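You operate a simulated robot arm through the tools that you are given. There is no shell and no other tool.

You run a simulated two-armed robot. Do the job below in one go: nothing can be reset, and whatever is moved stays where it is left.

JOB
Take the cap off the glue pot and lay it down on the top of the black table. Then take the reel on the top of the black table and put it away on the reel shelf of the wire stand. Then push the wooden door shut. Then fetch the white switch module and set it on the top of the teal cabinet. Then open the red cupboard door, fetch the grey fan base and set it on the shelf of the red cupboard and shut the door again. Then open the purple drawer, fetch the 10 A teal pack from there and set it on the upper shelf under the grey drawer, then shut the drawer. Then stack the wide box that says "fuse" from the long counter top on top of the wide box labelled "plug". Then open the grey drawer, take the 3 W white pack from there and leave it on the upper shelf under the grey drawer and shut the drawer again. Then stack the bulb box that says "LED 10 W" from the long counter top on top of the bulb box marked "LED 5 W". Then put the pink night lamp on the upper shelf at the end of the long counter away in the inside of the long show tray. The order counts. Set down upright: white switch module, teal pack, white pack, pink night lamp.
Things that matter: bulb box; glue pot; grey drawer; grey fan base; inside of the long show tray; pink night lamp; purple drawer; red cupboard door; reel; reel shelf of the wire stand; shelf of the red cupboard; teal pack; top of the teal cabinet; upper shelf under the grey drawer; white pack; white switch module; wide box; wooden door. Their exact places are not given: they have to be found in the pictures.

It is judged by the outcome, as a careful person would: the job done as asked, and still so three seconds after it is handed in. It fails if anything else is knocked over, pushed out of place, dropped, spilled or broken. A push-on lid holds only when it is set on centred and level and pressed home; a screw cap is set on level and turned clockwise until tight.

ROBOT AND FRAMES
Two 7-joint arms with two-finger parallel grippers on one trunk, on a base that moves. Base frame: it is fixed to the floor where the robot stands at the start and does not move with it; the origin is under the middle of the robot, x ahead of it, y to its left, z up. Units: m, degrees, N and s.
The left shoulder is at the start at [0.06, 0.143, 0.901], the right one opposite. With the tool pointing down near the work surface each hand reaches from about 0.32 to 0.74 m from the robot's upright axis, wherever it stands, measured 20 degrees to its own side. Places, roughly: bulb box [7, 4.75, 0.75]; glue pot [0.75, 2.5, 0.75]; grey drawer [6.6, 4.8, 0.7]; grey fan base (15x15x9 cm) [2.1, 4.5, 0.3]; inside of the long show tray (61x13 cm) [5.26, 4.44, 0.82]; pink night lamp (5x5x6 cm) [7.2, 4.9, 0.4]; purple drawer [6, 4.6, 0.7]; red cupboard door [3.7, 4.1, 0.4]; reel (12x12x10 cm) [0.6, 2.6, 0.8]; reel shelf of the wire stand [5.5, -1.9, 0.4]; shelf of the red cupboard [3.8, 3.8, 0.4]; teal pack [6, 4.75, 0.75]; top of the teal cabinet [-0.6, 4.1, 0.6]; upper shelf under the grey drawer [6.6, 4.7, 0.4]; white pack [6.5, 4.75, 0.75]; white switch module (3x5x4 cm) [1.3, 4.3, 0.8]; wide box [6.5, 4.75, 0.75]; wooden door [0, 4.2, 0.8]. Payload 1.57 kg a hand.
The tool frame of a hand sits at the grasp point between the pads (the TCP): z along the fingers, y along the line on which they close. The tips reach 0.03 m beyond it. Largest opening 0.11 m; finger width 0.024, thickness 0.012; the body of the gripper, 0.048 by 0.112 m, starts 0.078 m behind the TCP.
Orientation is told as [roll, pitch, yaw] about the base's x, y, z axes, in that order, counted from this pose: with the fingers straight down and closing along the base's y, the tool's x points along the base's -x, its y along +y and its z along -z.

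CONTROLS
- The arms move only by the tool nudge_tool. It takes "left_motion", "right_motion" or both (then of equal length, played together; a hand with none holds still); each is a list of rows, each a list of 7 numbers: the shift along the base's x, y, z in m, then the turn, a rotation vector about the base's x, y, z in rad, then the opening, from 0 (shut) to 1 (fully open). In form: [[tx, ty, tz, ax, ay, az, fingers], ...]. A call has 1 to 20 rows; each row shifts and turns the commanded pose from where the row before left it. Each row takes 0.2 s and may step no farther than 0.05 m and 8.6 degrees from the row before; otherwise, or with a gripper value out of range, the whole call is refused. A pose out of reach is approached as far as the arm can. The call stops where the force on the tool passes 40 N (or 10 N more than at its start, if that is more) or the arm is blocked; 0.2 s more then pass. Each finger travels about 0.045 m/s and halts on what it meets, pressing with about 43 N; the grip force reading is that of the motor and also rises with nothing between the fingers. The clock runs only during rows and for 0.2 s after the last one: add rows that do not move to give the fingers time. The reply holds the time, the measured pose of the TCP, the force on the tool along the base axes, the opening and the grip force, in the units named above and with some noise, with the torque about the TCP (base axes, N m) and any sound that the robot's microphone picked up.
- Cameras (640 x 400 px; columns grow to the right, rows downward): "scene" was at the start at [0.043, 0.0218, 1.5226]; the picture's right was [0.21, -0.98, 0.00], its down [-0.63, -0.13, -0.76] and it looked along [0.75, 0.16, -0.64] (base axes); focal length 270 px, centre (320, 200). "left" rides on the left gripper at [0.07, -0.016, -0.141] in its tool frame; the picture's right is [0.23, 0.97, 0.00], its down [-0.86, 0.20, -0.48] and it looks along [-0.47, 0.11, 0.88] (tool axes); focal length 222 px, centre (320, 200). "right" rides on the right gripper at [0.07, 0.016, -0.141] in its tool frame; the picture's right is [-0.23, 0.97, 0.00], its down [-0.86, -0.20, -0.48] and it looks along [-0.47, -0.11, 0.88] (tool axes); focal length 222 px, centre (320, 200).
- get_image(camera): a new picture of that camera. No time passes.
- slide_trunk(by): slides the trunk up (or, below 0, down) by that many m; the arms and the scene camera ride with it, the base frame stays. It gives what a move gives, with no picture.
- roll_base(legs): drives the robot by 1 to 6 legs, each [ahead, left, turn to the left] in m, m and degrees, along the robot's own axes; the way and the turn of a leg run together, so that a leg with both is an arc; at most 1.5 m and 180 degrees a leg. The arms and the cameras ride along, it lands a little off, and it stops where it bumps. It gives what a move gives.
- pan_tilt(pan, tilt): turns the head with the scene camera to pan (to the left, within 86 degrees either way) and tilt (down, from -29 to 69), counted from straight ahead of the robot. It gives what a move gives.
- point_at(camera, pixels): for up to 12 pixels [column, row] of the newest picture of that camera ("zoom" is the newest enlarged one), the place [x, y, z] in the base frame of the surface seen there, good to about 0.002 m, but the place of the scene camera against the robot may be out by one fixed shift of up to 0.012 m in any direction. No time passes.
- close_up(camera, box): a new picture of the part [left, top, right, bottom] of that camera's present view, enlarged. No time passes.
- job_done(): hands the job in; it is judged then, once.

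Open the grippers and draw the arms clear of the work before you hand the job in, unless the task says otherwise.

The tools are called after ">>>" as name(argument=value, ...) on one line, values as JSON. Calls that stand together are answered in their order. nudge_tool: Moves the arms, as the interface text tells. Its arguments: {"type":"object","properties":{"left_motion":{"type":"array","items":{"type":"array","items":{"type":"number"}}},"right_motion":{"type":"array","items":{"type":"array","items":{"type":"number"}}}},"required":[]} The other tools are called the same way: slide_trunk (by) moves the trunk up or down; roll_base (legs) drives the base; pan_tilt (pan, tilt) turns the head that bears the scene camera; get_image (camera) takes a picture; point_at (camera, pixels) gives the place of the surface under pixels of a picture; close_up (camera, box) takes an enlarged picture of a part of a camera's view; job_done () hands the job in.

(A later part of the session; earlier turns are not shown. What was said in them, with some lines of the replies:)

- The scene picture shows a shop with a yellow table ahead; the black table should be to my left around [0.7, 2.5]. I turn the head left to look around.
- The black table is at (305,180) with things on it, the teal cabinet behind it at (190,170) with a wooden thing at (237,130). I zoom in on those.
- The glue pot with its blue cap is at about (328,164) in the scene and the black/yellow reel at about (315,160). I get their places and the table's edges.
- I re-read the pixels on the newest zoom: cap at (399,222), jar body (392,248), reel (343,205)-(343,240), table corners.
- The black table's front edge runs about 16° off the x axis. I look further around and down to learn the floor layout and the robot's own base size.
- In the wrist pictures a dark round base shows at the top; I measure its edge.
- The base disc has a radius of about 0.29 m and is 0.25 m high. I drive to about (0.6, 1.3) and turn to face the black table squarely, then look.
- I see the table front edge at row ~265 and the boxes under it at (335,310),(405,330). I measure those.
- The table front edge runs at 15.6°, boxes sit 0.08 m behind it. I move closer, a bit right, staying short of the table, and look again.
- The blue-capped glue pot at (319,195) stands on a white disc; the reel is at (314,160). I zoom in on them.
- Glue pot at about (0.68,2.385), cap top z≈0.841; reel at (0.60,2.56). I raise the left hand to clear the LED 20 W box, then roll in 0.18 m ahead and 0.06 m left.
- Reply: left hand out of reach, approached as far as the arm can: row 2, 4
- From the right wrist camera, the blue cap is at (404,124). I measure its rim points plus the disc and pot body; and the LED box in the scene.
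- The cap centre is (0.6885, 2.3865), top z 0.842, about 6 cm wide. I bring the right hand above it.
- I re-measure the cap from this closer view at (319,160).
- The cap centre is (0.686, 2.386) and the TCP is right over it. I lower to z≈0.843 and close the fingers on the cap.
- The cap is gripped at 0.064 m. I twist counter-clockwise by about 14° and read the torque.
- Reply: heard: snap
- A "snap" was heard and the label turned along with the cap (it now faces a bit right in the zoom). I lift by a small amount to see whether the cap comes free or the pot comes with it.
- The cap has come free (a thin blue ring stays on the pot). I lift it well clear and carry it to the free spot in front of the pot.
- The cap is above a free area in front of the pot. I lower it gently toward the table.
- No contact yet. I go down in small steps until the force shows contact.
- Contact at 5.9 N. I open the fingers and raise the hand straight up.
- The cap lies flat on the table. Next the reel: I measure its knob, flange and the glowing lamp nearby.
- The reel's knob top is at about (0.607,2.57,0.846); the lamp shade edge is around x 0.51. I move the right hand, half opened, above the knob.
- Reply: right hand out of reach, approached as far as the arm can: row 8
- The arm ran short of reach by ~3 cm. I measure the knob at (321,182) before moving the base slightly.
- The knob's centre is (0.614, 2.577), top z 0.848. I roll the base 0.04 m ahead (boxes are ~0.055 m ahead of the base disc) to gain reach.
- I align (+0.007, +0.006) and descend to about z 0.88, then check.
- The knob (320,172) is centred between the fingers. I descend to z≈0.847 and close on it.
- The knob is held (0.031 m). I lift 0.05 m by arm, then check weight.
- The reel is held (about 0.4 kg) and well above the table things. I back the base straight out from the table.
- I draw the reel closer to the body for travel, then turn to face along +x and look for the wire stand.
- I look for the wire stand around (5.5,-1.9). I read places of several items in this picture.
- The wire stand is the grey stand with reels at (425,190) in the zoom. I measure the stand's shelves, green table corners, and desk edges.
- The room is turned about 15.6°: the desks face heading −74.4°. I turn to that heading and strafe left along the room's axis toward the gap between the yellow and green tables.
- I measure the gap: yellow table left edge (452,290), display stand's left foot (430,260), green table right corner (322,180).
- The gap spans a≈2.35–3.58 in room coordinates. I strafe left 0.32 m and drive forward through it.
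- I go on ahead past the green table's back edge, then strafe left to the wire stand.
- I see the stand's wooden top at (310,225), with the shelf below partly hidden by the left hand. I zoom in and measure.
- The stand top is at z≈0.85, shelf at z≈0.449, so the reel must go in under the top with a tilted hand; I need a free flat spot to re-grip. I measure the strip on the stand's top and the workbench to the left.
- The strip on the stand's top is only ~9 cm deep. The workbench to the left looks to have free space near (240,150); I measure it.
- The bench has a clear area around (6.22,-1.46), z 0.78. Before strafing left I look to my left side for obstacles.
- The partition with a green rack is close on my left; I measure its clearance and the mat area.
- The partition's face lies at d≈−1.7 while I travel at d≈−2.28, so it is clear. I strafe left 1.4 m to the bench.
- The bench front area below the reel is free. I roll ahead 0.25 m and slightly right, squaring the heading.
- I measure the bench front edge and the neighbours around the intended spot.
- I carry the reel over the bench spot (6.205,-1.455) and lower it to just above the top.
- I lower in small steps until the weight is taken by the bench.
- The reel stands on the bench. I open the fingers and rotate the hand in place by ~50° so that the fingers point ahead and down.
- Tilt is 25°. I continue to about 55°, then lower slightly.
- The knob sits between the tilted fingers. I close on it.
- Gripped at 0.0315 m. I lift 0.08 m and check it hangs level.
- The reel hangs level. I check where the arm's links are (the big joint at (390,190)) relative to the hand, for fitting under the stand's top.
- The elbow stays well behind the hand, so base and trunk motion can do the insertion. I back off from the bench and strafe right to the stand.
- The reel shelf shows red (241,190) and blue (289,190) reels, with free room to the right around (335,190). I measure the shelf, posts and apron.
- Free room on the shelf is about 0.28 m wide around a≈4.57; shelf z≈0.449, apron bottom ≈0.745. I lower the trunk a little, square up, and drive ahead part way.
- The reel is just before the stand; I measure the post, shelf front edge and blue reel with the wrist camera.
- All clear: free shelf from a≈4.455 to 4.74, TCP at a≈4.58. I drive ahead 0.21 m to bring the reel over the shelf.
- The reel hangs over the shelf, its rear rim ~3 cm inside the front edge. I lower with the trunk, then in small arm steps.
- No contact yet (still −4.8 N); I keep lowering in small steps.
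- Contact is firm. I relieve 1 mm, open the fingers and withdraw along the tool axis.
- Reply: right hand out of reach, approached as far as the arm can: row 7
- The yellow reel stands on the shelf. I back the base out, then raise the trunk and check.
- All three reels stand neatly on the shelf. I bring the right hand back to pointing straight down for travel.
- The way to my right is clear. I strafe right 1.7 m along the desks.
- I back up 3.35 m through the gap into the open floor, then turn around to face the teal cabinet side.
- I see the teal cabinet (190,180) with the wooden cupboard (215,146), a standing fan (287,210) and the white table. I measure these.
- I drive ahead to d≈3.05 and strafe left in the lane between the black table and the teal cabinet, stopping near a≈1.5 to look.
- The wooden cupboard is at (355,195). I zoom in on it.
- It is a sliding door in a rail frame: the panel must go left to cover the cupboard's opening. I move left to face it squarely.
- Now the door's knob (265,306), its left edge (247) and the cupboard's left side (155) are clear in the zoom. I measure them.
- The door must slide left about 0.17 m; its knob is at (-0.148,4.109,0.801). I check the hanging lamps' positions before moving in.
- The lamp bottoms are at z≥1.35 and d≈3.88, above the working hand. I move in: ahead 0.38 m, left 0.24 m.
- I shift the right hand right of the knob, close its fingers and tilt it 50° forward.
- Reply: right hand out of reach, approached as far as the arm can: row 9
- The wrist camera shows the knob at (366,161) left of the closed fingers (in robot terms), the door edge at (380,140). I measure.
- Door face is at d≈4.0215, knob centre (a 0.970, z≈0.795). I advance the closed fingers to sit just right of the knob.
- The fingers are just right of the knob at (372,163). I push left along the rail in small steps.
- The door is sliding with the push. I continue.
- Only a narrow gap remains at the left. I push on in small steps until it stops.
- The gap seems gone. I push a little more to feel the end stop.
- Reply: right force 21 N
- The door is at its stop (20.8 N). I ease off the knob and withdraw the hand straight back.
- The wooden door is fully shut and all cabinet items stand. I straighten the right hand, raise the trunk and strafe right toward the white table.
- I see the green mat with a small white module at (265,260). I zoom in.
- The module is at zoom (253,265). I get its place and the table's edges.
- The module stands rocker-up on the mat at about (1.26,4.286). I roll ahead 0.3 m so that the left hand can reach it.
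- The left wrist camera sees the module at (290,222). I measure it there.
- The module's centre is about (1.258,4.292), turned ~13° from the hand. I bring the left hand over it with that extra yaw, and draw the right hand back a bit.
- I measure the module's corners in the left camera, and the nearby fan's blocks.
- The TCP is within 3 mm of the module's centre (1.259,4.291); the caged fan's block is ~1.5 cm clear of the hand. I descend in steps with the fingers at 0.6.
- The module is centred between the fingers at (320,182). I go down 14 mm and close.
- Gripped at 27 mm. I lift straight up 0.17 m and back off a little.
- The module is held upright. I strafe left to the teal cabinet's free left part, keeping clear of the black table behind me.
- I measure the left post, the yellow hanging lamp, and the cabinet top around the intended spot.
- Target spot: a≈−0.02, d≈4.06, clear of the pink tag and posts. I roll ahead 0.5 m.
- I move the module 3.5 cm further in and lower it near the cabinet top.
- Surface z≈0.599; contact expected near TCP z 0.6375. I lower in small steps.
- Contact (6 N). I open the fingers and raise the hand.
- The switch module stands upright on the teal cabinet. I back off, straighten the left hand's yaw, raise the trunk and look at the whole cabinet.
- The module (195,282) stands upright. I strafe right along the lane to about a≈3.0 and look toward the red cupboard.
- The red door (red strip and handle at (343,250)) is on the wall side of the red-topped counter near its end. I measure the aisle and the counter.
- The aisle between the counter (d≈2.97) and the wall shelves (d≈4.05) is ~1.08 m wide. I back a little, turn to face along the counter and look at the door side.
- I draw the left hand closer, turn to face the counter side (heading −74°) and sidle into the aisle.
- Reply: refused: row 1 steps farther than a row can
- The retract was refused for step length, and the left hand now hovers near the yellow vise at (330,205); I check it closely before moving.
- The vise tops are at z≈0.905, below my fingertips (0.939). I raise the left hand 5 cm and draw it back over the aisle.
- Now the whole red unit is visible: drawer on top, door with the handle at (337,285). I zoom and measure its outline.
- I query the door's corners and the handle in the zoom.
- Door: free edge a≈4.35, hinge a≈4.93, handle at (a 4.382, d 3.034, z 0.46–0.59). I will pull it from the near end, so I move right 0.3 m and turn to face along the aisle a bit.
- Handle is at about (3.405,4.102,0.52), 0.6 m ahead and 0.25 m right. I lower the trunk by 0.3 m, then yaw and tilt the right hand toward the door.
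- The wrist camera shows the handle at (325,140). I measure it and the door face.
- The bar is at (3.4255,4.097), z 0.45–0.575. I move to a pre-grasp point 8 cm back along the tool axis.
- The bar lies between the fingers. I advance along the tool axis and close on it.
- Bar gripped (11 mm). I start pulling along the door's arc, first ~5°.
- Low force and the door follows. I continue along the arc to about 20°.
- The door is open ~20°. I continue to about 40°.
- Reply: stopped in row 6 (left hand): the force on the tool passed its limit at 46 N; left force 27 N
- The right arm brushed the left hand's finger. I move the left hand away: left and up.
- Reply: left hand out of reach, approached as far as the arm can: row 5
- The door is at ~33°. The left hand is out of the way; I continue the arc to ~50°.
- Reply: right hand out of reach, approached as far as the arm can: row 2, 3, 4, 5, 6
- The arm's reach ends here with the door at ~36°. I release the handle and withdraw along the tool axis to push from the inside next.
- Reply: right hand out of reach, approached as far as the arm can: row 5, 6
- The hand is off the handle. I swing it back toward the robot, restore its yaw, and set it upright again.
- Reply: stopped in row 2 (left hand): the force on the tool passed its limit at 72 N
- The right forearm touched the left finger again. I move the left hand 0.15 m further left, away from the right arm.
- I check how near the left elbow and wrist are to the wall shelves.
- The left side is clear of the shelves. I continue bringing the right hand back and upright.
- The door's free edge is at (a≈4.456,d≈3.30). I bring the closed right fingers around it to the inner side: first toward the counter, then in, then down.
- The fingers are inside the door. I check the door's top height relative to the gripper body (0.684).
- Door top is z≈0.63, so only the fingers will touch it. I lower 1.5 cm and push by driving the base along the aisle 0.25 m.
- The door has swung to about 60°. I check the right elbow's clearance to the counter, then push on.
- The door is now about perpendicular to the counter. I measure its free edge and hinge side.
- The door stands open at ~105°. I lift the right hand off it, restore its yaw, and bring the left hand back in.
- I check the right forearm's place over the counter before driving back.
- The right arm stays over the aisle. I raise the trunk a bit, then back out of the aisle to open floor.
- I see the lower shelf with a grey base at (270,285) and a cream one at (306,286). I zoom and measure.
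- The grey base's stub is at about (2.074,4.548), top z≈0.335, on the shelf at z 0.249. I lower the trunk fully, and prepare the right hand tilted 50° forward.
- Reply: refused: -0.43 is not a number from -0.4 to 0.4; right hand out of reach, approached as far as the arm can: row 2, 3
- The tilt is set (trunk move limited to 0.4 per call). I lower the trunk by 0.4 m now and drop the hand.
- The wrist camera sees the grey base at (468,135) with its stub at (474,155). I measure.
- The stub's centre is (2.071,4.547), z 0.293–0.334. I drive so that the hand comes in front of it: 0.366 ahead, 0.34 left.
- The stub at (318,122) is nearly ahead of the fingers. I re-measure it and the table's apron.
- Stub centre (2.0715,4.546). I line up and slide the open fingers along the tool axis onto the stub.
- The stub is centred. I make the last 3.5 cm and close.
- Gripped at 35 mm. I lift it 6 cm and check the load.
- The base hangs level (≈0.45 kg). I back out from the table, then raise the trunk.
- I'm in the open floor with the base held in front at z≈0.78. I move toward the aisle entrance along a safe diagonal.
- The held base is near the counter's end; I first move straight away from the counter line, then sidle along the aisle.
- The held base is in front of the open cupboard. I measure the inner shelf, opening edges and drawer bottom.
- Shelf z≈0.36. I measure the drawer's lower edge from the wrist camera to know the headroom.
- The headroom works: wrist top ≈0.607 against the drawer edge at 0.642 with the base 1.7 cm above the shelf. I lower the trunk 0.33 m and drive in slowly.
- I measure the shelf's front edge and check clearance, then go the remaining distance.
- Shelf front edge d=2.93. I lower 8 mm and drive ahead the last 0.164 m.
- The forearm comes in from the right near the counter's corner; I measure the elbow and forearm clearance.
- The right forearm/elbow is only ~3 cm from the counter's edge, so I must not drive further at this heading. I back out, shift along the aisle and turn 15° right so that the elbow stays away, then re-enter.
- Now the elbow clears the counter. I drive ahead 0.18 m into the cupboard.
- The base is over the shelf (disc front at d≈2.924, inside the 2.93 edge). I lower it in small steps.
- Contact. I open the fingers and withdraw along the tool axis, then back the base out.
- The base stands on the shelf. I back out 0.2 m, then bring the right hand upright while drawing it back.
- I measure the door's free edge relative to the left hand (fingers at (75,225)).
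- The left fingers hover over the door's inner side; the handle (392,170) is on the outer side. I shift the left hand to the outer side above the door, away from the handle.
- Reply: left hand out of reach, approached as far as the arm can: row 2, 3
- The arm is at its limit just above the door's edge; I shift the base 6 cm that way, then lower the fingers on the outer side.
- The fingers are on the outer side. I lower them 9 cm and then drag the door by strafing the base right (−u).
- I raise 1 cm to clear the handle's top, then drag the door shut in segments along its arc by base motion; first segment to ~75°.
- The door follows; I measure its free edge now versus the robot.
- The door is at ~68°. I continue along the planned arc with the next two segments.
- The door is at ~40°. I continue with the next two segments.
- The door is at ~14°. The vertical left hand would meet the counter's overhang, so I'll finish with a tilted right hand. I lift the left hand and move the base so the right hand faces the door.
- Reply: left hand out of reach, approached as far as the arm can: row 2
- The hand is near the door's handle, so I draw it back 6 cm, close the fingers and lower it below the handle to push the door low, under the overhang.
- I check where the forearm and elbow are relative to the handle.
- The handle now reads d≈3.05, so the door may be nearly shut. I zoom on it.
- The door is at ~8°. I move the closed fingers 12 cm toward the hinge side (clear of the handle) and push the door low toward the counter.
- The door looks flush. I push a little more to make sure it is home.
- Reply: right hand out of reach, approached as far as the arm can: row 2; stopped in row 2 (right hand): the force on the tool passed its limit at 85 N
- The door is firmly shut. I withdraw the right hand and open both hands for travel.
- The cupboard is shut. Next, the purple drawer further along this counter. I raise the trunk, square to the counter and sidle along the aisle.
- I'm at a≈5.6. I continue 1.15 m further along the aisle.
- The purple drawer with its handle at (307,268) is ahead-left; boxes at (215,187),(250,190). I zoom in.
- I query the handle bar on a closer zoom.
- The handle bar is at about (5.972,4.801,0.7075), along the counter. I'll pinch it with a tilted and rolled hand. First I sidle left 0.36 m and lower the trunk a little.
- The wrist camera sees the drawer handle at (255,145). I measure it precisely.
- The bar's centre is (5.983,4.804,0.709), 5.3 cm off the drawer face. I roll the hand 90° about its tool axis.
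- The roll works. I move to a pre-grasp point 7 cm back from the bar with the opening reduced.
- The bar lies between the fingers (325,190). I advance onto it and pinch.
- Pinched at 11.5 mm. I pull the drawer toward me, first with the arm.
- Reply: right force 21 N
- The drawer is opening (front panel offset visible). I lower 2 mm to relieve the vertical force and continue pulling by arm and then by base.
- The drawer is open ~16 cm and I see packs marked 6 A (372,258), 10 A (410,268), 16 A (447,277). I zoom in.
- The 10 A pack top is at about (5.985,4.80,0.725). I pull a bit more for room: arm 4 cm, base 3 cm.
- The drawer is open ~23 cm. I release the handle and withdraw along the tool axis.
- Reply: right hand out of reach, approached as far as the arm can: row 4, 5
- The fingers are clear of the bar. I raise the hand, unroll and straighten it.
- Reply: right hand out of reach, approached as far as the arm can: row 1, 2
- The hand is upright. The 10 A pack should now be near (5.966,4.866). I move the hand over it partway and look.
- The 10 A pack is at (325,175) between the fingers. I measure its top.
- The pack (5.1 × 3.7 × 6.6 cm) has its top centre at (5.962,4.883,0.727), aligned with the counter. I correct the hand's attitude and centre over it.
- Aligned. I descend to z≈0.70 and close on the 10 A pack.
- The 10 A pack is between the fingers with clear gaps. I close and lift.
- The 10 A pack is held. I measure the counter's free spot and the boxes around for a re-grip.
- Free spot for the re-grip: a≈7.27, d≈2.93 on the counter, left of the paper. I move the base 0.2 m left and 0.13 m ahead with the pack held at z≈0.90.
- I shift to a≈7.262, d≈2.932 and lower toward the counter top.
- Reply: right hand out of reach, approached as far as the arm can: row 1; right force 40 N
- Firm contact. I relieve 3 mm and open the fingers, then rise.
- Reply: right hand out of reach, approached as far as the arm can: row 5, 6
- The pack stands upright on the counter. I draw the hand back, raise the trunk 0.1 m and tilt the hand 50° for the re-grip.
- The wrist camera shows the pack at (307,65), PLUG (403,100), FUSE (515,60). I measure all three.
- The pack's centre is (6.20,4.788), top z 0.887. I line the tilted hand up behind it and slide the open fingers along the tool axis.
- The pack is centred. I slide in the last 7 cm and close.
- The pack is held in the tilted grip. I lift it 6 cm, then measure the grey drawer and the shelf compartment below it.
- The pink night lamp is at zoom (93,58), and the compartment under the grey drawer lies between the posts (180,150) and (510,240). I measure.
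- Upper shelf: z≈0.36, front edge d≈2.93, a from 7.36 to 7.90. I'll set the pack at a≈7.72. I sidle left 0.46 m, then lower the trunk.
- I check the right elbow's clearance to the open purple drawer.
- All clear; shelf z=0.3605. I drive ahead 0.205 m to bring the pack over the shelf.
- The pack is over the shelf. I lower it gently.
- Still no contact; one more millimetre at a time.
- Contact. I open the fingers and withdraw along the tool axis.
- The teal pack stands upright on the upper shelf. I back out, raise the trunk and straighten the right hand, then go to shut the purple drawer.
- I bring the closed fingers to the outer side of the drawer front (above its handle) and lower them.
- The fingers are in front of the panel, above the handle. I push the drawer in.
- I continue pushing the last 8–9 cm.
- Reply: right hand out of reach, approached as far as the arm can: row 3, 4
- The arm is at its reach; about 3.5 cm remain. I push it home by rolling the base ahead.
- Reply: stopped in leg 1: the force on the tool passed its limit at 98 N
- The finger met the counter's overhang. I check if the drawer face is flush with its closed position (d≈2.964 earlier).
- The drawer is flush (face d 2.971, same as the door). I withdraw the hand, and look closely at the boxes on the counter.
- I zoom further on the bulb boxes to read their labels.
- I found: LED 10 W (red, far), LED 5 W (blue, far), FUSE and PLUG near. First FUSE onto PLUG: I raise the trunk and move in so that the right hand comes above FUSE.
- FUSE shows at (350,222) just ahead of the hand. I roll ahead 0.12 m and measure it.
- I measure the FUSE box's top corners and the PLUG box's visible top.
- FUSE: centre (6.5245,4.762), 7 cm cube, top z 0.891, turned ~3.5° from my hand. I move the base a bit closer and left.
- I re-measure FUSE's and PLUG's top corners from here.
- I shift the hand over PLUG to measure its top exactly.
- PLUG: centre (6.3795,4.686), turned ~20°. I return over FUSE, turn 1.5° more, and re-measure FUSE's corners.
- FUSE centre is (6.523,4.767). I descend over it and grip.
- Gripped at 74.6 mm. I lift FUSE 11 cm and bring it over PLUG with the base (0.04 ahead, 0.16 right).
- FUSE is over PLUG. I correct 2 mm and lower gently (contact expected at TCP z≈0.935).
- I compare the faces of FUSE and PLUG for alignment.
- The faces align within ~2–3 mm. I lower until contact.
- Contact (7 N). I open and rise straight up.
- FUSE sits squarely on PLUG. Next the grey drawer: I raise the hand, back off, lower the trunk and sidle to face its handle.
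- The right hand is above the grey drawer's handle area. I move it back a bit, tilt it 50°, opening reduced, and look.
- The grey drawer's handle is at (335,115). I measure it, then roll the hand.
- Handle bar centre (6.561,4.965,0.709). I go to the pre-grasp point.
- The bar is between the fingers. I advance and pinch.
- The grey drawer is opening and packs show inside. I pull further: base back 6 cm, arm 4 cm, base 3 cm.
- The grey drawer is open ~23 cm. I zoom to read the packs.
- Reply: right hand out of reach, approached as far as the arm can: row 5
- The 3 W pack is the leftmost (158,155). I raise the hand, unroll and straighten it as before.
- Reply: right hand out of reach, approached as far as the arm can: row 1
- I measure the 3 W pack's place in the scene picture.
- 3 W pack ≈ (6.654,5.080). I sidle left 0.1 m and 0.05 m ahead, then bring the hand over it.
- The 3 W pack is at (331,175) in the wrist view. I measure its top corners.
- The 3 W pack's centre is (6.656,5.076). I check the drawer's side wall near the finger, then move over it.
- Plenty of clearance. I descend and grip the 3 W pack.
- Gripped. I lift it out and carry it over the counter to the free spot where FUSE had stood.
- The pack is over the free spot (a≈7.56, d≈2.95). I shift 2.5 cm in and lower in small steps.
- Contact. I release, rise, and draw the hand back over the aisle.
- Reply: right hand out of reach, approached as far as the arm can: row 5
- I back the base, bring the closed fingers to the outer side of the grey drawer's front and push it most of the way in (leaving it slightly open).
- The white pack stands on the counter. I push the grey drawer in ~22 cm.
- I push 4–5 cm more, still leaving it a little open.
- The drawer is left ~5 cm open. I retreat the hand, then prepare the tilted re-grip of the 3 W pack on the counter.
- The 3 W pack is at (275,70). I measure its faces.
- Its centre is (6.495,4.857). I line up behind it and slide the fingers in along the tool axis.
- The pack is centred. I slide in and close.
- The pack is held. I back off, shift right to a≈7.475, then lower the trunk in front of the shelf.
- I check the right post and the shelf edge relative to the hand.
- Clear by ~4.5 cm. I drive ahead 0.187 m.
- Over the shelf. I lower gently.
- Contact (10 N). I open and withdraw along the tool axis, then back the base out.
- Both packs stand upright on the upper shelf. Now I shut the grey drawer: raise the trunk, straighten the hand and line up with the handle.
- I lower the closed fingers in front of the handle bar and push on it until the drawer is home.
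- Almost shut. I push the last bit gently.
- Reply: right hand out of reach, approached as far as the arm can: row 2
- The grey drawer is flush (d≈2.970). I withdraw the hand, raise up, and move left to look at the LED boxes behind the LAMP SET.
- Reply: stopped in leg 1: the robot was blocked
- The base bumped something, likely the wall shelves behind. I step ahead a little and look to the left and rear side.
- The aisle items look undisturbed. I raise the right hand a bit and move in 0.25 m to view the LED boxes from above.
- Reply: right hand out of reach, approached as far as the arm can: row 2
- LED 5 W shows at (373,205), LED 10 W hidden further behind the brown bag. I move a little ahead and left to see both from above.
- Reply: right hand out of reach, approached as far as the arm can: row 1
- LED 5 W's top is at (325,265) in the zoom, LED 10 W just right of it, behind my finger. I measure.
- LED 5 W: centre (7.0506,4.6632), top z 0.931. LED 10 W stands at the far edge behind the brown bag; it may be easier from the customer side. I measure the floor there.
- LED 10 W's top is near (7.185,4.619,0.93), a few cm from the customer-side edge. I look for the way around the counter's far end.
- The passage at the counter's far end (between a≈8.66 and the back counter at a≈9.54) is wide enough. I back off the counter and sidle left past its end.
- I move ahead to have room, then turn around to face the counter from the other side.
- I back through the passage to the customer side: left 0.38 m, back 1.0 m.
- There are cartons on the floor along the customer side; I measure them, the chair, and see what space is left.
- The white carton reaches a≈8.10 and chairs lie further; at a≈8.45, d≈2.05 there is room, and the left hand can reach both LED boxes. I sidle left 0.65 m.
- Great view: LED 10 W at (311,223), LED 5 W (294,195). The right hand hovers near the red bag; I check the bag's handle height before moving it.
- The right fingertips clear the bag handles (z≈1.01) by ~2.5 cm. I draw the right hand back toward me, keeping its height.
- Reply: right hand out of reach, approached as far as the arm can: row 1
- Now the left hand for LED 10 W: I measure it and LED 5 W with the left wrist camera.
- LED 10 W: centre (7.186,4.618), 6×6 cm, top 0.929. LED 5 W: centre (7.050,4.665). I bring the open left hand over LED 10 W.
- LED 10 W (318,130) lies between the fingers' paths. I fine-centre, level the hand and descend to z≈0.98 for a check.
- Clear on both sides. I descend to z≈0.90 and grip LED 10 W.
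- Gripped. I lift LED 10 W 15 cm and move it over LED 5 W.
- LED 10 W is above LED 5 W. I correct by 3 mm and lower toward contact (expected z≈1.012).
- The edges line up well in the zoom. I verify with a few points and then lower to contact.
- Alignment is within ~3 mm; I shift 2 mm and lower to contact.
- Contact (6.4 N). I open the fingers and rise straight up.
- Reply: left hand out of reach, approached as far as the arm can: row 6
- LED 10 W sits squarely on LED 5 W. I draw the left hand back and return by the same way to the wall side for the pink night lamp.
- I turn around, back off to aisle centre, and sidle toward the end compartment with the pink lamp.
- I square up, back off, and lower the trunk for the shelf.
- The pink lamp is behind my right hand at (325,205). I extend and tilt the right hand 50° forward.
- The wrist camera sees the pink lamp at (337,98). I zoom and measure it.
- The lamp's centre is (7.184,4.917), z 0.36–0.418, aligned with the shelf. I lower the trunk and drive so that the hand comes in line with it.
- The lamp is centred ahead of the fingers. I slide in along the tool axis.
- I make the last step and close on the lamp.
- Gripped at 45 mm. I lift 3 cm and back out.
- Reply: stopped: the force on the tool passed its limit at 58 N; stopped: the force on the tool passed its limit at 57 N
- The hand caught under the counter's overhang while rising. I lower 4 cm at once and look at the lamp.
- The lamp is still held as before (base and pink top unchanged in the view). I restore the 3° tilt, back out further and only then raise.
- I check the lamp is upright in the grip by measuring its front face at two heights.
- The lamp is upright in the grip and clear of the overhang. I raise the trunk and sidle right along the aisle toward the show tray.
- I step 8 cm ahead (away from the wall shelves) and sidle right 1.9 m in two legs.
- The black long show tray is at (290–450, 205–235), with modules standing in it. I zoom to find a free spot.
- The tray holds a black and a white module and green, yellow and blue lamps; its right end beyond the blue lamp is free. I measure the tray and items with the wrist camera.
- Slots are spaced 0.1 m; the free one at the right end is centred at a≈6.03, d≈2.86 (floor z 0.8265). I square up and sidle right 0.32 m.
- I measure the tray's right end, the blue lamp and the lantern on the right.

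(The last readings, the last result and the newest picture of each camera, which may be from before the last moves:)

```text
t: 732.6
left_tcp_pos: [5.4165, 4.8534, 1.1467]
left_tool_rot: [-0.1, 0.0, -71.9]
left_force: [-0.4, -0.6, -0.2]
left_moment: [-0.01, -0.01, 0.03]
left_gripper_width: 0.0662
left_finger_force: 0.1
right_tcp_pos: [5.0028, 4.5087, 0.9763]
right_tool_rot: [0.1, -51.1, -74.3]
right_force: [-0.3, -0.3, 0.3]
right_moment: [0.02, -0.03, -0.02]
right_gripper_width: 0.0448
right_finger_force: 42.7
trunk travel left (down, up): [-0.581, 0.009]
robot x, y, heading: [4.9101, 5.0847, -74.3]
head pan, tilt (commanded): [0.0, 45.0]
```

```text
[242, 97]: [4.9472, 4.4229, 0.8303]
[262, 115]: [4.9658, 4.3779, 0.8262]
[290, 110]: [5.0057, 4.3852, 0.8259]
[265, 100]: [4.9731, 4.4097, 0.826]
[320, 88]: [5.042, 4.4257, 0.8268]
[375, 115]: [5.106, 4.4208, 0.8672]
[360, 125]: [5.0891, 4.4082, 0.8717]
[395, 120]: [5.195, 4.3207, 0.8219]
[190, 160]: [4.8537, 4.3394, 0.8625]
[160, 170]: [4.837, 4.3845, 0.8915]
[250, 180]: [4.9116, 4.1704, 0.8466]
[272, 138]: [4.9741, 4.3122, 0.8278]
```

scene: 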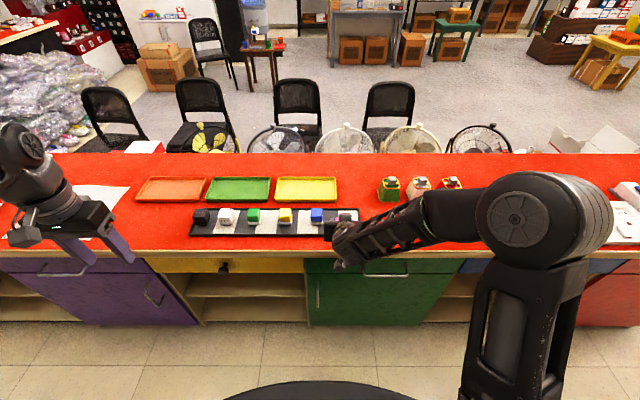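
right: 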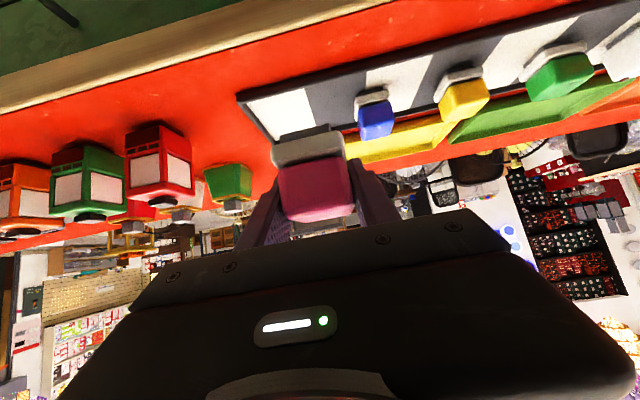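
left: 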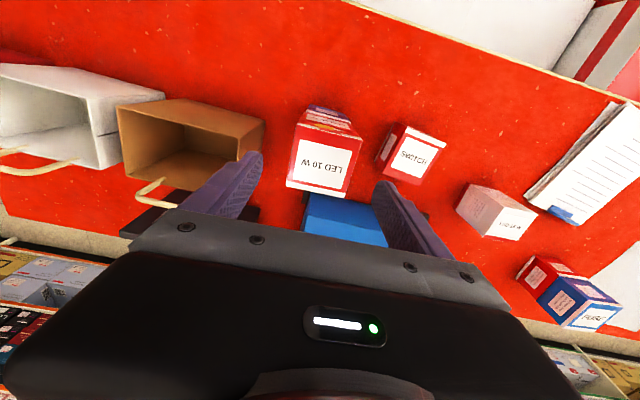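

The free slot is between the tray's right wall (a 5.958) and the blue lamp (a 6.087). I drive ahead 0.14 m and shift 8 mm right.

>>> roll_base(legs=[[0.14, -0.008, 0]])

>>> get_image(camera="right")

>>> close_up(camera="scene", box=[220, 150, 420, 290])

```text
t: 734.0
left_tcp_pos: [5.4486, 4.7182, 1.1449]
left_tool_rot: [-0.1, 0.1, -71.9]
left_force: [0.1, -0.5, 0.2]
left_moment: [0.05, 0.0, 0.01]
left_gripper_width: 0.066
left_finger_force: 0.1
right_tcp_pos: [5.0345, 4.3738, 0.9746]
right_tool_rot: [0.1, -51.0, -74.2]
right_force: [-0.7, 0.0, -0.8]
right_moment: [0.01, 0.0, -0.01]
right_gripper_width: 0.0445
right_finger_force: 42.9
trunk travel left (down, up): [-0.581, 0.009]
robot x, y, heading: [4.9423, 4.9379, -74.3]
head pan, tilt (commanded): [0.0, 45.0]
```

```text
taken
```

right: 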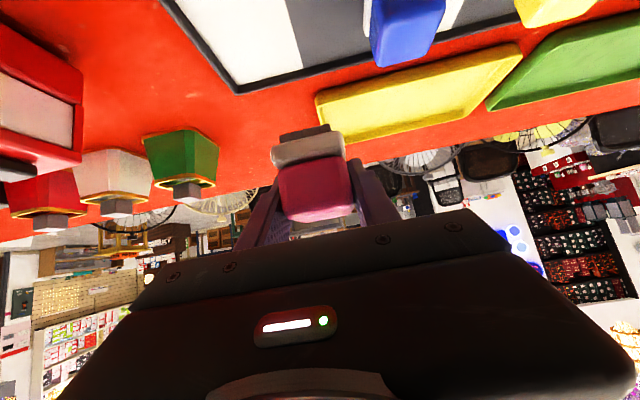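

```text
2.86 times, centred on (320, 220) of scene
```

zoom: 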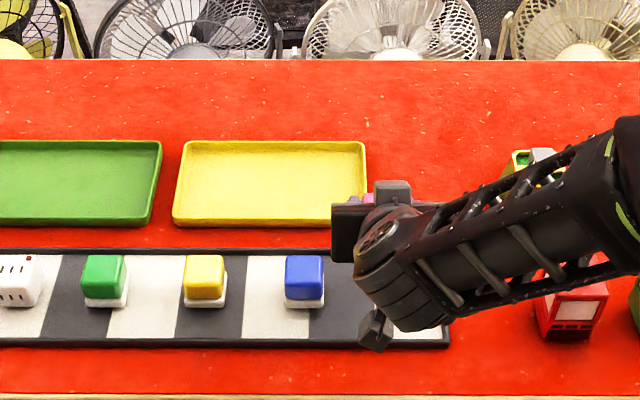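

I check the forearm's height over the lanterns on the right before lowering.

>>> point_at(camera="zoom", pixels=[[400, 290], [440, 255], [500, 230], [560, 200], [610, 200], [480, 300], [570, 300], [560, 280], [540, 160], [375, 325]])

>>> point_at(camera="scene", pixels=[[430, 235], [450, 220], [500, 240], [520, 220], [412, 260]])

```text
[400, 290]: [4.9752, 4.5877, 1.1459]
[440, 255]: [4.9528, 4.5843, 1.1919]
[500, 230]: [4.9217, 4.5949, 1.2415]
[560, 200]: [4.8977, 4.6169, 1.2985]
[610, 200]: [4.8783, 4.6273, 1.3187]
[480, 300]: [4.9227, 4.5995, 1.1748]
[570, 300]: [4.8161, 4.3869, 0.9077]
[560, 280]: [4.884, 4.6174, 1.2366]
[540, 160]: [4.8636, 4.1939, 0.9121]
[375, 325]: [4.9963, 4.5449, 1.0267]
```

```text
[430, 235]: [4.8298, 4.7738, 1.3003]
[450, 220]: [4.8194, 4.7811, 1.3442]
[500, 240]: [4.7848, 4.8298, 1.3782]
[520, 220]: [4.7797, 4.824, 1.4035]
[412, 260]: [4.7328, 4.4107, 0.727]
```

The forearm stays over the aisle above z 1.15. I lower the lamp toward the tray floor.

>>> nudge_tool(right_motion=[[-0.002, -0.003, -0.04, 0, 0, 0, 0.25], [0, 0, -0.04, 0, 0, 0, 0.25], [0, 0, -0.018, 0, 0, 0, 0.25]])

>>> get_image(camera="right")

>>> close_up(camera="scene", box=[270, 190, 400, 280])

```text
t: 734.8
left_tcp_pos: [5.4487, 4.7187, 1.1459]
left_tool_rot: [-0.1, 0.0, -71.9]
left_force: [0.2, -0.7, -0.2]
left_moment: [0.04, -0.04, 0.01]
left_gripper_width: 0.066
left_finger_force: 0.0
right_tcp_pos: [5.0316, 4.3714, 0.8764]
right_tool_rot: [0.0, -51.0, -74.1]
right_force: [-0.4, -0.1, 0.0]
right_moment: [0.0, -0.02, 0.0]
right_gripper_width: 0.0446
right_finger_force: 42.9
trunk travel left (down, up): [-0.581, 0.009]
robot x, y, heading: [4.9404, 4.9437, -74.0]
head pan, tilt (commanded): [0.0, 45.0]
```

```text
taken
```

right: 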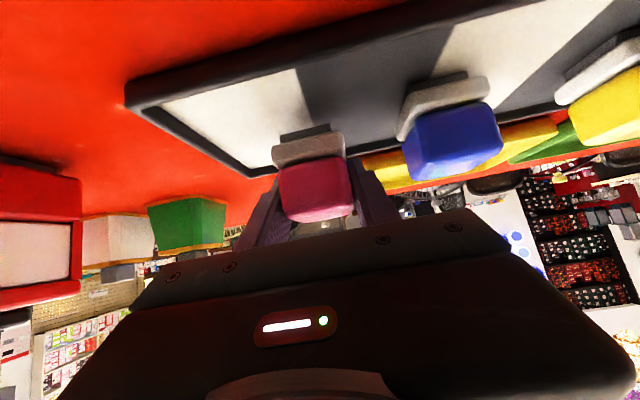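

```text
4.44 times, centred on (335, 235) of scene
```

zoom: 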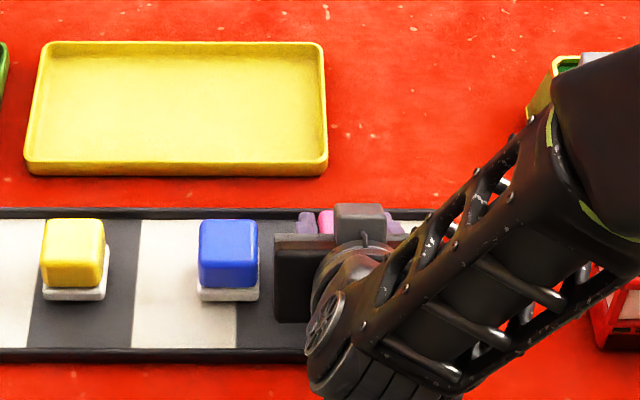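

I verify the lamp's position over the tray with the wrist camera.

>>> point_at(camera="right", pixels=[[305, 148], [290, 190], [315, 190], [340, 185], [308, 140], [250, 150], [250, 100], [440, 95], [430, 150], [200, 80], [300, 120]])

```text
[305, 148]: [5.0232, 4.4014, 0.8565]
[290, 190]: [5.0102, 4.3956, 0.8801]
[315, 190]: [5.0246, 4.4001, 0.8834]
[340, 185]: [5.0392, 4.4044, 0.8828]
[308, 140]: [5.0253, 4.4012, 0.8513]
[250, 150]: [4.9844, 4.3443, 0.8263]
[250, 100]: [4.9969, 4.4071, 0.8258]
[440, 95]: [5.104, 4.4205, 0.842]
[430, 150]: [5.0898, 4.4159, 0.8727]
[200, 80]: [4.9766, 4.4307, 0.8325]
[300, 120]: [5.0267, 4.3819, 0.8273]
```

Aligned with the other lamps (front face d 2.886 vs 2.884). I lower the last 13 mm gently.

>>> nudge_tool(right_motion=[[0, 0, -0.006, 0, 0, 0, 0.25], [0, 0, -0.003, 0, 0, 0, 0.25], [0, 0, -0.001, 0, 0, 0, 0.25]])

>>> nudge_tool(right_motion=[[0, 0, -0.0015, 0, 0, 0, 0.25]])

>>> nudge_tool(right_motion=[[0, 0, -0.001, 0, 0, 0, 0.25]])

```text
t: 735.5
left_tcp_pos: [5.4492, 4.7186, 1.146]
left_tool_rot: [0.0, 0.0, -71.9]
left_force: [-0.3, 0.6, -0.1]
left_moment: [-0.01, -0.01, -0.01]
left_gripper_width: 0.0662
left_finger_force: 0.1
right_tcp_pos: [5.0331, 4.3712, 0.8664]
right_tool_rot: [0.1, -51.0, -74.1]
right_force: [0.0, -0.4, -0.5]
right_moment: [-0.03, 0.02, -0.01]
right_gripper_width: 0.0446
right_finger_force: 43.1
trunk travel left (down, up): [-0.581, 0.009]
robot x, y, heading: [4.9418, 4.941, -74.4]
head pan, tilt (commanded): [0.0, 45.0]
```

```text
t: 736.0
left_tcp_pos: [5.4485, 4.7179, 1.1462]
left_tool_rot: [-0.2, 0.0, -71.9]
left_force: [0.7, 0.2, 0.3]
left_moment: [0.01, 0.01, -0.01]
left_gripper_width: 0.0663
left_finger_force: 0.1
right_tcp_pos: [5.0338, 4.3707, 0.865]
right_tool_rot: [0.1, -51.0, -74.2]
right_force: [0.2, -0.1, -0.5]
right_moment: [-0.02, -0.03, 0.0]
right_gripper_width: 0.0449
right_finger_force: 42.4
trunk travel left (down, up): [-0.581, 0.009]
robot x, y, heading: [4.9424, 4.9444, -74.1]
head pan, tilt (commanded): [0.0, 45.0]
```

```text
t: 736.4
left_tcp_pos: [5.4492, 4.718, 1.1457]
left_tool_rot: [-0.1, 0.0, -71.9]
left_force: [0.7, 0.5, -0.1]
left_moment: [-0.01, -0.01, 0.0]
left_gripper_width: 0.0659
left_finger_force: 0.1
right_tcp_pos: [5.0315, 4.3699, 0.8647]
right_tool_rot: [0.0, -51.0, -74.1]
right_force: [0.0, -0.3, -0.1]
right_moment: [0.01, -0.01, 0.02]
right_gripper_width: 0.0447
right_finger_force: 43.4
trunk travel left (down, up): [-0.581, 0.009]
robot x, y, heading: [4.9438, 4.944, -74.0]
head pan, tilt (commanded): [0.0, 45.0]
```

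>>> nudge_tool(right_motion=[[0, 0, -0.001, 0, 0, 0, 0.25]])

>>> nudge_tool(right_motion=[[0, 0, -0.001, 0, 0, 0, 0.25]])

```text
t: 736.8
left_tcp_pos: [5.4487, 4.7174, 1.1457]
left_tool_rot: [-0.1, -0.1, -71.9]
left_force: [-0.7, -0.6, 0.1]
left_moment: [-0.01, 0.01, -0.01]
left_gripper_width: 0.066
left_finger_force: 0.1
right_tcp_pos: [5.0332, 4.3698, 0.8639]
right_tool_rot: [0.0, -51.1, -74.2]
right_force: [0.4, 0.1, -0.3]
right_moment: [0.0, -0.03, 0.0]
right_gripper_width: 0.0447
right_finger_force: 42.9
trunk travel left (down, up): [-0.581, 0.009]
robot x, y, heading: [4.9415, 4.9419, -74.0]
head pan, tilt (commanded): [0.0, 45.0]
```

```text
t: 737.1
left_tcp_pos: [5.447, 4.7189, 1.146]
left_tool_rot: [-0.1, -0.1, -71.8]
left_force: [0.4, 0.4, -0.9]
left_moment: [0.02, 0.03, -0.03]
left_gripper_width: 0.0657
left_finger_force: 0.1
right_tcp_pos: [5.0348, 4.3714, 0.8625]
right_tool_rot: [0.1, -51.0, -74.1]
right_force: [0.4, 0.3, -0.4]
right_moment: [0.0, 0.0, -0.02]
right_gripper_width: 0.0447
right_finger_force: 43.2
trunk travel left (down, up): [-0.581, 0.009]
robot x, y, heading: [4.9426, 4.9448, -74.2]
head pan, tilt (commanded): [0.0, 45.0]
```

>>> nudge_tool(right_motion=[[0, 0, -0.001, 0, 0, 0, 0.25]])

>>> nudge_tool(right_motion=[[0, 0, -0.001, 0, 0, 0, 0.25]])

```text
t: 737.5
left_tcp_pos: [5.4483, 4.7176, 1.1462]
left_tool_rot: [-0.2, 0.1, -71.9]
left_force: [0.4, 0.4, 0.0]
left_moment: [0.0, -0.02, -0.01]
left_gripper_width: 0.066
left_finger_force: 0.0
right_tcp_pos: [5.0328, 4.371, 0.8616]
right_tool_rot: [0.1, -51.0, -74.3]
right_force: [-1.5, 0.9, 2.7]
right_moment: [0.07, -0.02, 0.01]
right_gripper_width: 0.0446
right_finger_force: 42.8
trunk travel left (down, up): [-0.581, 0.009]
robot x, y, heading: [4.9414, 4.9429, -74.2]
head pan, tilt (commanded): [0.0, 45.0]
```

```text
t: 738.0
left_tcp_pos: [5.4488, 4.7185, 1.1474]
left_tool_rot: [-0.3, -0.1, -72.0]
left_force: [0.3, -0.4, 0.8]
left_moment: [0.0, 0.03, 0.01]
left_gripper_width: 0.0663
left_finger_force: 0.0
right_tcp_pos: [5.0335, 4.3708, 0.8637]
right_tool_rot: [0.1, -51.1, -74.2]
right_force: [-1.8, 2.1, 9.4]
right_moment: [0.25, 0.03, 0.02]
right_gripper_width: 0.0447
right_finger_force: 43.4
trunk travel left (down, up): [-0.581, 0.009]
robot x, y, heading: [4.942, 4.9431, -74.3]
head pan, tilt (commanded): [0.0, 45.0]
```

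Contact. I open the fingers and withdraw along the tool axis.

>>> nudge_tool(right_motion=[[0, 0, 0, 0, 0, 0, 0.45], [0, 0, 0, 0, 0, 0, 0.58], [0, 0, 0, 0, 0, 0, 0.58], [-0.0042, 0.015, 0.0126, 0, 0, 0, 0.58], [-0.0063, 0.0224, 0.0189, 0, 0, 0, 0.58], [-0.0063, 0.0224, 0.0189, 0, 0, 0, 0.58], [-0.0063, 0.0224, 0.0189, 0, 0, 0, 0.58]])

>>> get_image(camera="right")

```text
t: 739.5
left_tcp_pos: [5.4484, 4.7185, 1.1471]
left_tool_rot: [-0.1, 0.0, -71.9]
left_force: [0.2, 0.8, -0.3]
left_moment: [-0.02, -0.01, 0.0]
left_gripper_width: 0.066
left_finger_force: 0.1
right_tcp_pos: [5.0109, 4.4535, 0.9312]
right_tool_rot: [0.1, -51.0, -74.2]
right_force: [-0.1, 0.2, 0.1]
right_moment: [0.05, -0.02, 0.02]
right_gripper_width: 0.0638
right_finger_force: 0.0
trunk travel left (down, up): [-0.581, 0.009]
robot x, y, heading: [4.94, 4.9442, -74.1]
head pan, tilt (commanded): [0.0, 45.0]
```

```text
taken
```

right: 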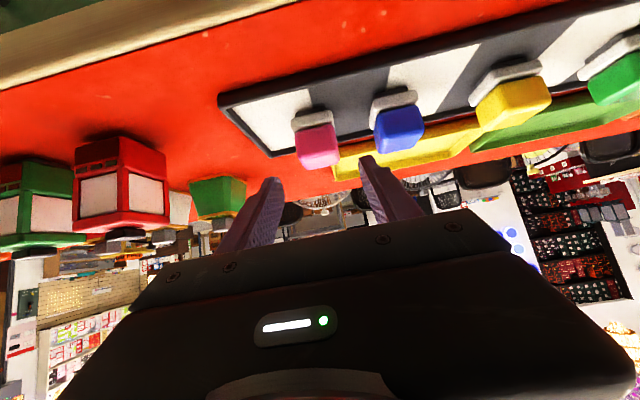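

The pink lamp stands upright in the tray beside the blue one. I back off, straighten the right hand and take a look.

>>> roll_base(legs=[[-0.15, 0, 0]])

>>> nudge_tool(right_motion=[[0, 0, 0.02, 0.1396, 0.0391, 0, 0.8], [0, 0, 0.02, 0.1396, 0.0391, 0, 1], [0, 0, 0.02, 0.1396, 0.0391, 0, 1], [0, 0, 0.01, 0.1396, 0.0391, 0, 1], [0, 0, 0, 0.1396, 0.0391, 0, 1], [0, 0, 0, 0.1396, 0.0391, 0, 1]])

>>> pan_tilt(pan=10, tilt=40)

>>> get_image(camera="scene")

>>> close_up(camera="scene", box=[200, 150, 440, 300])

```text
t: 740.9
left_tcp_pos: [5.4076, 4.865, 1.1474]
left_tool_rot: [-0.1, -0.2, -71.8]
left_force: [-0.9, 0.3, -0.2]
left_moment: [-0.04, -0.01, 0.0]
left_gripper_width: 0.0658
left_finger_force: 0.0
right_tcp_pos: [4.9712, 4.598, 0.9307]
right_tool_rot: [0.1, -51.1, -74.1]
right_force: [0.1, 0.7, 0.3]
right_moment: [0.01, 0.0, 0.01]
right_gripper_width: 0.0638
right_finger_force: 0.1
trunk travel left (down, up): [-0.581, 0.009]
robot x, y, heading: [4.8979, 5.0847, -74.2]
head pan, tilt (commanded): [0.0, 45.0]
```

```text
t: 742.3
left_tcp_pos: [5.4078, 4.8634, 1.1457]
left_tool_rot: [-0.1, 0.0, -71.8]
left_force: [-0.4, 0.8, 0.4]
left_moment: [-0.02, 0.01, -0.04]
left_gripper_width: 0.0659
left_finger_force: 0.0
right_tcp_pos: [4.972, 4.5968, 1.0007]
right_tool_rot: [0.5, -1.0, -74.2]
right_force: [-0.1, -0.4, 0.5]
right_moment: [0.05, -0.01, 0.01]
right_gripper_width: 0.1099
right_finger_force: 0.1
trunk travel left (down, up): [-0.581, 0.009]
robot x, y, heading: [4.8993, 5.0853, -74.2]
head pan, tilt (commanded): [0.0, 45.0]
```

```text
t: 743.0
left_tcp_pos: [5.4081, 4.8642, 1.1471]
left_tool_rot: [-0.1, 0.1, -71.9]
left_force: [-0.4, 0.2, -0.2]
left_moment: [-0.02, 0.0, 0.02]
left_gripper_width: 0.0661
left_finger_force: 0.0
right_tcp_pos: [4.9702, 4.5976, 1.001]
right_tool_rot: [0.2, -1.2, -74.2]
right_force: [0.1, 0.1, -0.1]
right_moment: [-0.01, 0.02, 0.0]
right_gripper_width: 0.1098
right_finger_force: 0.0
trunk travel left (down, up): [-0.581, 0.009]
robot x, y, heading: [4.9033, 5.0837, -74.1]
head pan, tilt (commanded): [10.0, 40.0]
```

```text
taken
```

scene: 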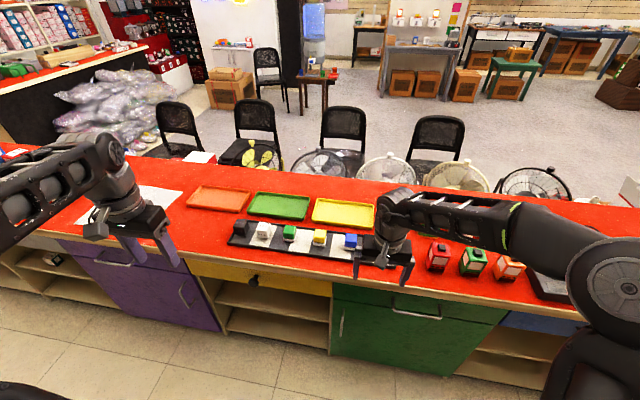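

```text
2.67 times, centred on (320, 225) of scene
```

zoom: 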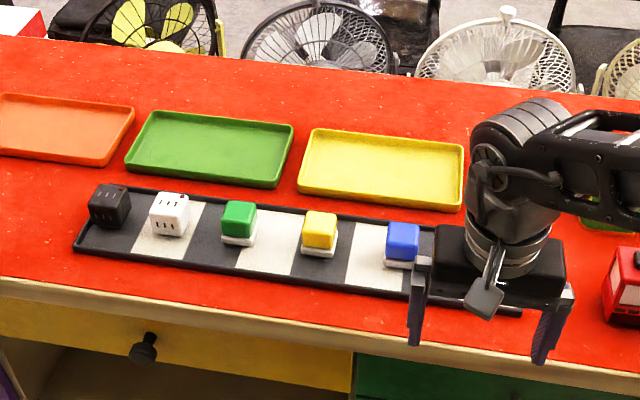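

The right hand hides the lamp in this view. I sidle right a little to see the tray fully.

>>> roll_base(legs=[[0, -0.35, 0]])

>>> pan_tilt(pan=30, tilt=40)

>>> get_image(camera="scene")

>>> close_up(camera="scene", box=[230, 170, 400, 290])

```text
t: 745.3
left_tcp_pos: [5.0715, 4.7668, 1.1462]
left_tool_rot: [-0.2, 0.1, -72.0]
left_force: [-0.1, -0.8, 0.4]
left_moment: [-0.02, -0.03, 0.0]
left_gripper_width: 0.0661
left_finger_force: 0.0
right_tcp_pos: [4.6336, 4.5023, 1.0013]
right_tool_rot: [0.4, -1.2, -74.4]
right_force: [0.3, -0.2, 0.0]
right_moment: [0.01, -0.03, -0.02]
right_gripper_width: 0.1102
right_finger_force: 0.0
trunk travel left (down, up): [-0.581, 0.009]
robot x, y, heading: [4.5647, 4.9948, -74.4]
head pan, tilt (commanded): [10.0, 40.0]
```

```text
t: 746.1
left_tcp_pos: [5.072, 4.7672, 1.1456]
left_tool_rot: [0.0, -0.1, -72.0]
left_force: [0.4, 0.3, -0.3]
left_moment: [0.0, 0.01, 0.02]
left_gripper_width: 0.0662
left_finger_force: 0.1
right_tcp_pos: [4.6347, 4.5023, 1.0007]
right_tool_rot: [0.3, -1.1, -74.3]
right_force: [0.0, -0.2, 0.6]
right_moment: [0.02, 0.04, -0.02]
right_gripper_width: 0.11
right_finger_force: 0.0
trunk travel left (down, up): [-0.581, 0.009]
robot x, y, heading: [4.5652, 4.9913, -74.0]
head pan, tilt (commanded): [30.0, 40.0]
```

```text
taken
```

scene: 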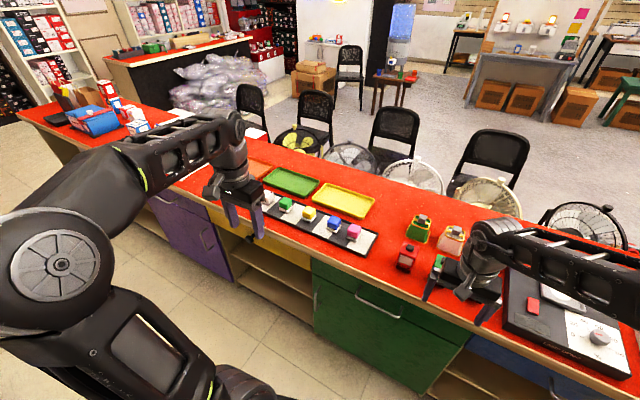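

```text
3.33 times, centred on (315, 230) of scene
```

zoom: 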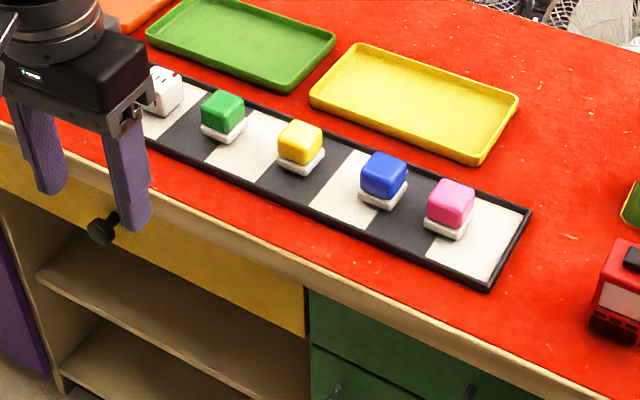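

The pink lamp stands upright in the tray. I check the stacks on the counter further left.

>>> close_up(camera="scene", box=[30, 60, 180, 170])

>>> pan_tilt(pan=50, tilt=40)

>>> get_image(camera="scene")

>>> pan_tilt(pan=-50, tilt=40)

>>> get_image(camera="scene")

```text
3.64 times, centred on (105, 115) of scene
```

zoom: 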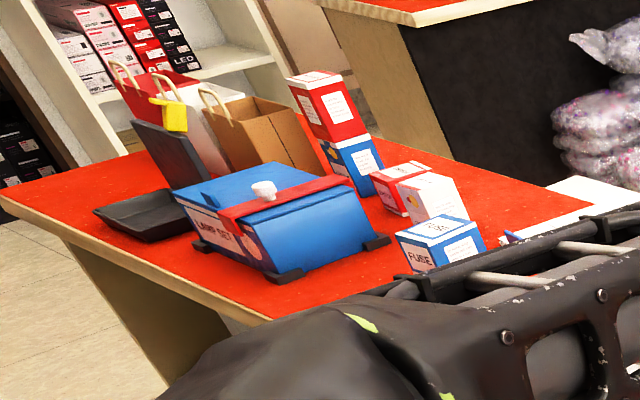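

```text
t: 747.0
left_tcp_pos: [5.0725, 4.7668, 1.1473]
left_tool_rot: [-0.1, 0.0, -72.0]
left_force: [-0.4, -0.3, -1.0]
left_moment: [0.03, -0.05, -0.05]
left_gripper_width: 0.0659
left_finger_force: 0.0
right_tcp_pos: [4.6339, 4.5025, 1.0001]
right_tool_rot: [0.3, -1.1, -74.4]
right_force: [0.2, 0.3, 0.0]
right_moment: [0.03, 0.0, -0.01]
right_gripper_width: 0.11
right_finger_force: 0.0
trunk travel left (down, up): [-0.581, 0.009]
robot x, y, heading: [4.5669, 4.9939, -74.5]
head pan, tilt (commanded): [50.0, 40.0]
```

```text
taken
```

scene: 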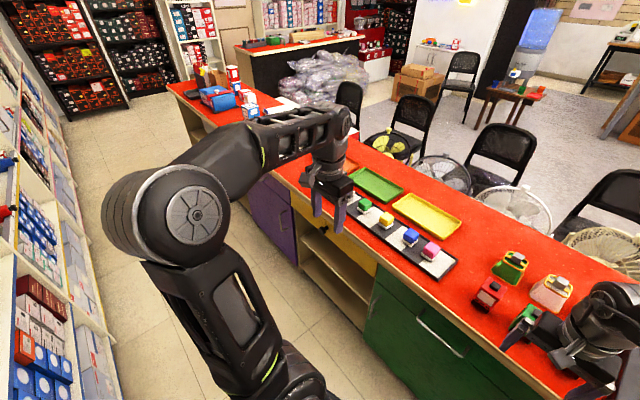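

```text
t: 748.7
left_tcp_pos: [5.0723, 4.7684, 1.1464]
left_tool_rot: [-0.1, -0.1, -71.9]
left_force: [0.5, 0.5, 0.1]
left_moment: [0.02, -0.02, -0.02]
left_gripper_width: 0.0659
left_finger_force: 0.1
right_tcp_pos: [4.6339, 4.5018, 1.0013]
right_tool_rot: [0.3, -1.1, -74.3]
right_force: [0.2, 0.3, -0.1]
right_moment: [-0.01, 0.03, -0.02]
right_gripper_width: 0.1099
right_finger_force: 0.1
trunk travel left (down, up): [-0.581, 0.009]
robot x, y, heading: [4.5661, 4.9947, -74.2]
head pan, tilt (commanded): [-50.0, 40.0]
```

```text
taken
```

scene: 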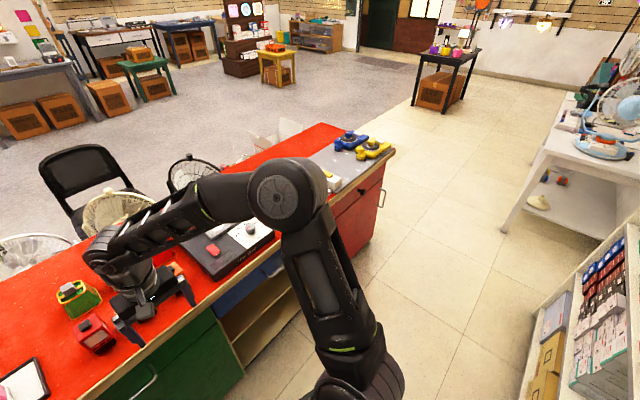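

Everything is in place: both stacks stand, drawers and doors are shut, the lamp is in the tray. I draw the hands back with open grippers before handing in.

>>> nudge_tool(right_motion=[[-0.0108, 0.0385, 0, 0, 0, 0, 1], [-0.0108, 0.0385, 0, 0, 0, 0, 1], [0, 0, 0, 0, 0, 0, 1]], left_motion=[[0, 0, 0, 0, 0, 0, 1], [0, 0, 0, 0, 0, 0, 1], [0, 0, 0, 0, 0, 0, 1]])

>>> pan_tilt(pan=10, tilt=45)

>>> get_image(camera="scene")

```text
t: 749.5
left_tcp_pos: [5.073, 4.7668, 1.1453]
left_tool_rot: [-0.2, 0.0, -71.9]
left_force: [-0.5, 0.0, 0.6]
left_moment: [-0.02, 0.01, 0.0]
left_gripper_width: 0.11
left_finger_force: 0.0
right_tcp_pos: [4.6135, 4.5795, 1.0018]
right_tool_rot: [0.3, -1.2, -74.3]
right_force: [0.7, -0.1, -0.5]
right_moment: [0.01, 0.01, 0.0]
right_gripper_width: 0.1099
right_finger_force: 0.0
trunk travel left (down, up): [-0.581, 0.009]
robot x, y, heading: [4.5689, 4.991, -74.4]
head pan, tilt (commanded): [-50.0, 40.0]
```

```text
t: 750.8
left_tcp_pos: [5.0723, 4.7666, 1.1464]
left_tool_rot: [-0.1, -0.1, -72.0]
left_force: [-0.3, -0.8, -0.2]
left_moment: [0.02, -0.01, -0.01]
left_gripper_width: 0.1101
left_finger_force: 0.1
right_tcp_pos: [4.6136, 4.5791, 1.0009]
right_tool_rot: [0.3, -1.1, -74.4]
right_force: [0.8, 1.2, -0.2]
right_moment: [0.0, 0.02, 0.03]
right_gripper_width: 0.1099
right_finger_force: 0.0
trunk travel left (down, up): [-0.581, 0.009]
robot x, y, heading: [4.5681, 4.9958, -74.4]
head pan, tilt (commanded): [10.0, 45.0]
```

```text
taken
```

scene: 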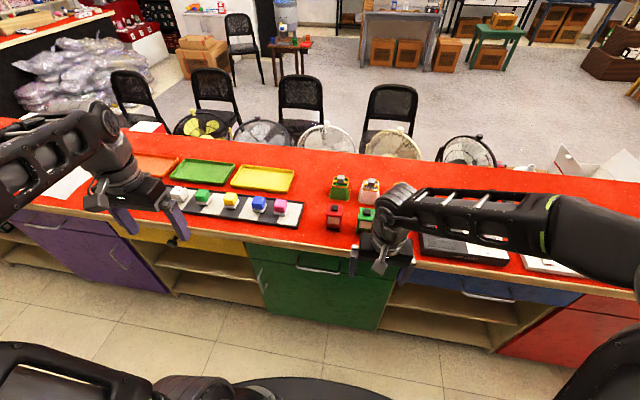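

The grippers are open and the arms are clear; all ten tasks appear complete. I hand the job in.

>>> job_done()

```text
The job is handed in.
```

I carried out all ten steps in the order you gave and handed the job in. I don't know the verdict; the tool only confirmed that it was handed in.

| Step | Result |
|---|---|
| Glue pot | Cap snapped off; it lies on the black table. A thin blue ring stayed on the pot. |
| Reel | On the middle shelf of the wire stand, beside the red and blue reels. |
| Wooden door | It is a sliding door; pushed left to its stop. |
| Switch module | Upright on the teal cabinet, left part. |
| Grey fan base | On the red cupboard's shelf; door shut. |
| 10 A teal pack | Upright on the upper shelf under the grey drawer; purple drawer shut. |
| "Fuse" box | On top of the "plug" box. |
| 3 W white pack | Upright on the same shelf; grey drawer shut. |
| "LED 10 W" box | On top of the "LED 5 W" box. |
| Pink night lamp | Upright in the long show tray, at its right end. |

Some bumps happened along the way:

- **Robot against itself:** While I pulled the red door open, the right arm twice brushed the left gripper.
- **Doors and drawers:** Shutting the red door and the purple drawer ended with brief knocks of about 85 N and 98 N.
- **Wall shelves:** The base was blocked once in the aisle, probably by the wall shelves behind it. The shelves I could see afterwards looked undisturbed, but I could not see everything.
- **Pink night lamp:** While I lifted it, the right hand (holding the lamp) caught twice under the counter's edge (about 58 N). I measured the lamp still upright in the grip afterwards.

My last look before handing in covered only the long counter: both stacks stood, the drawers were flush and the red door was shut. I last saw the cap, reel, wooden door and switch module right after finishing each of them.
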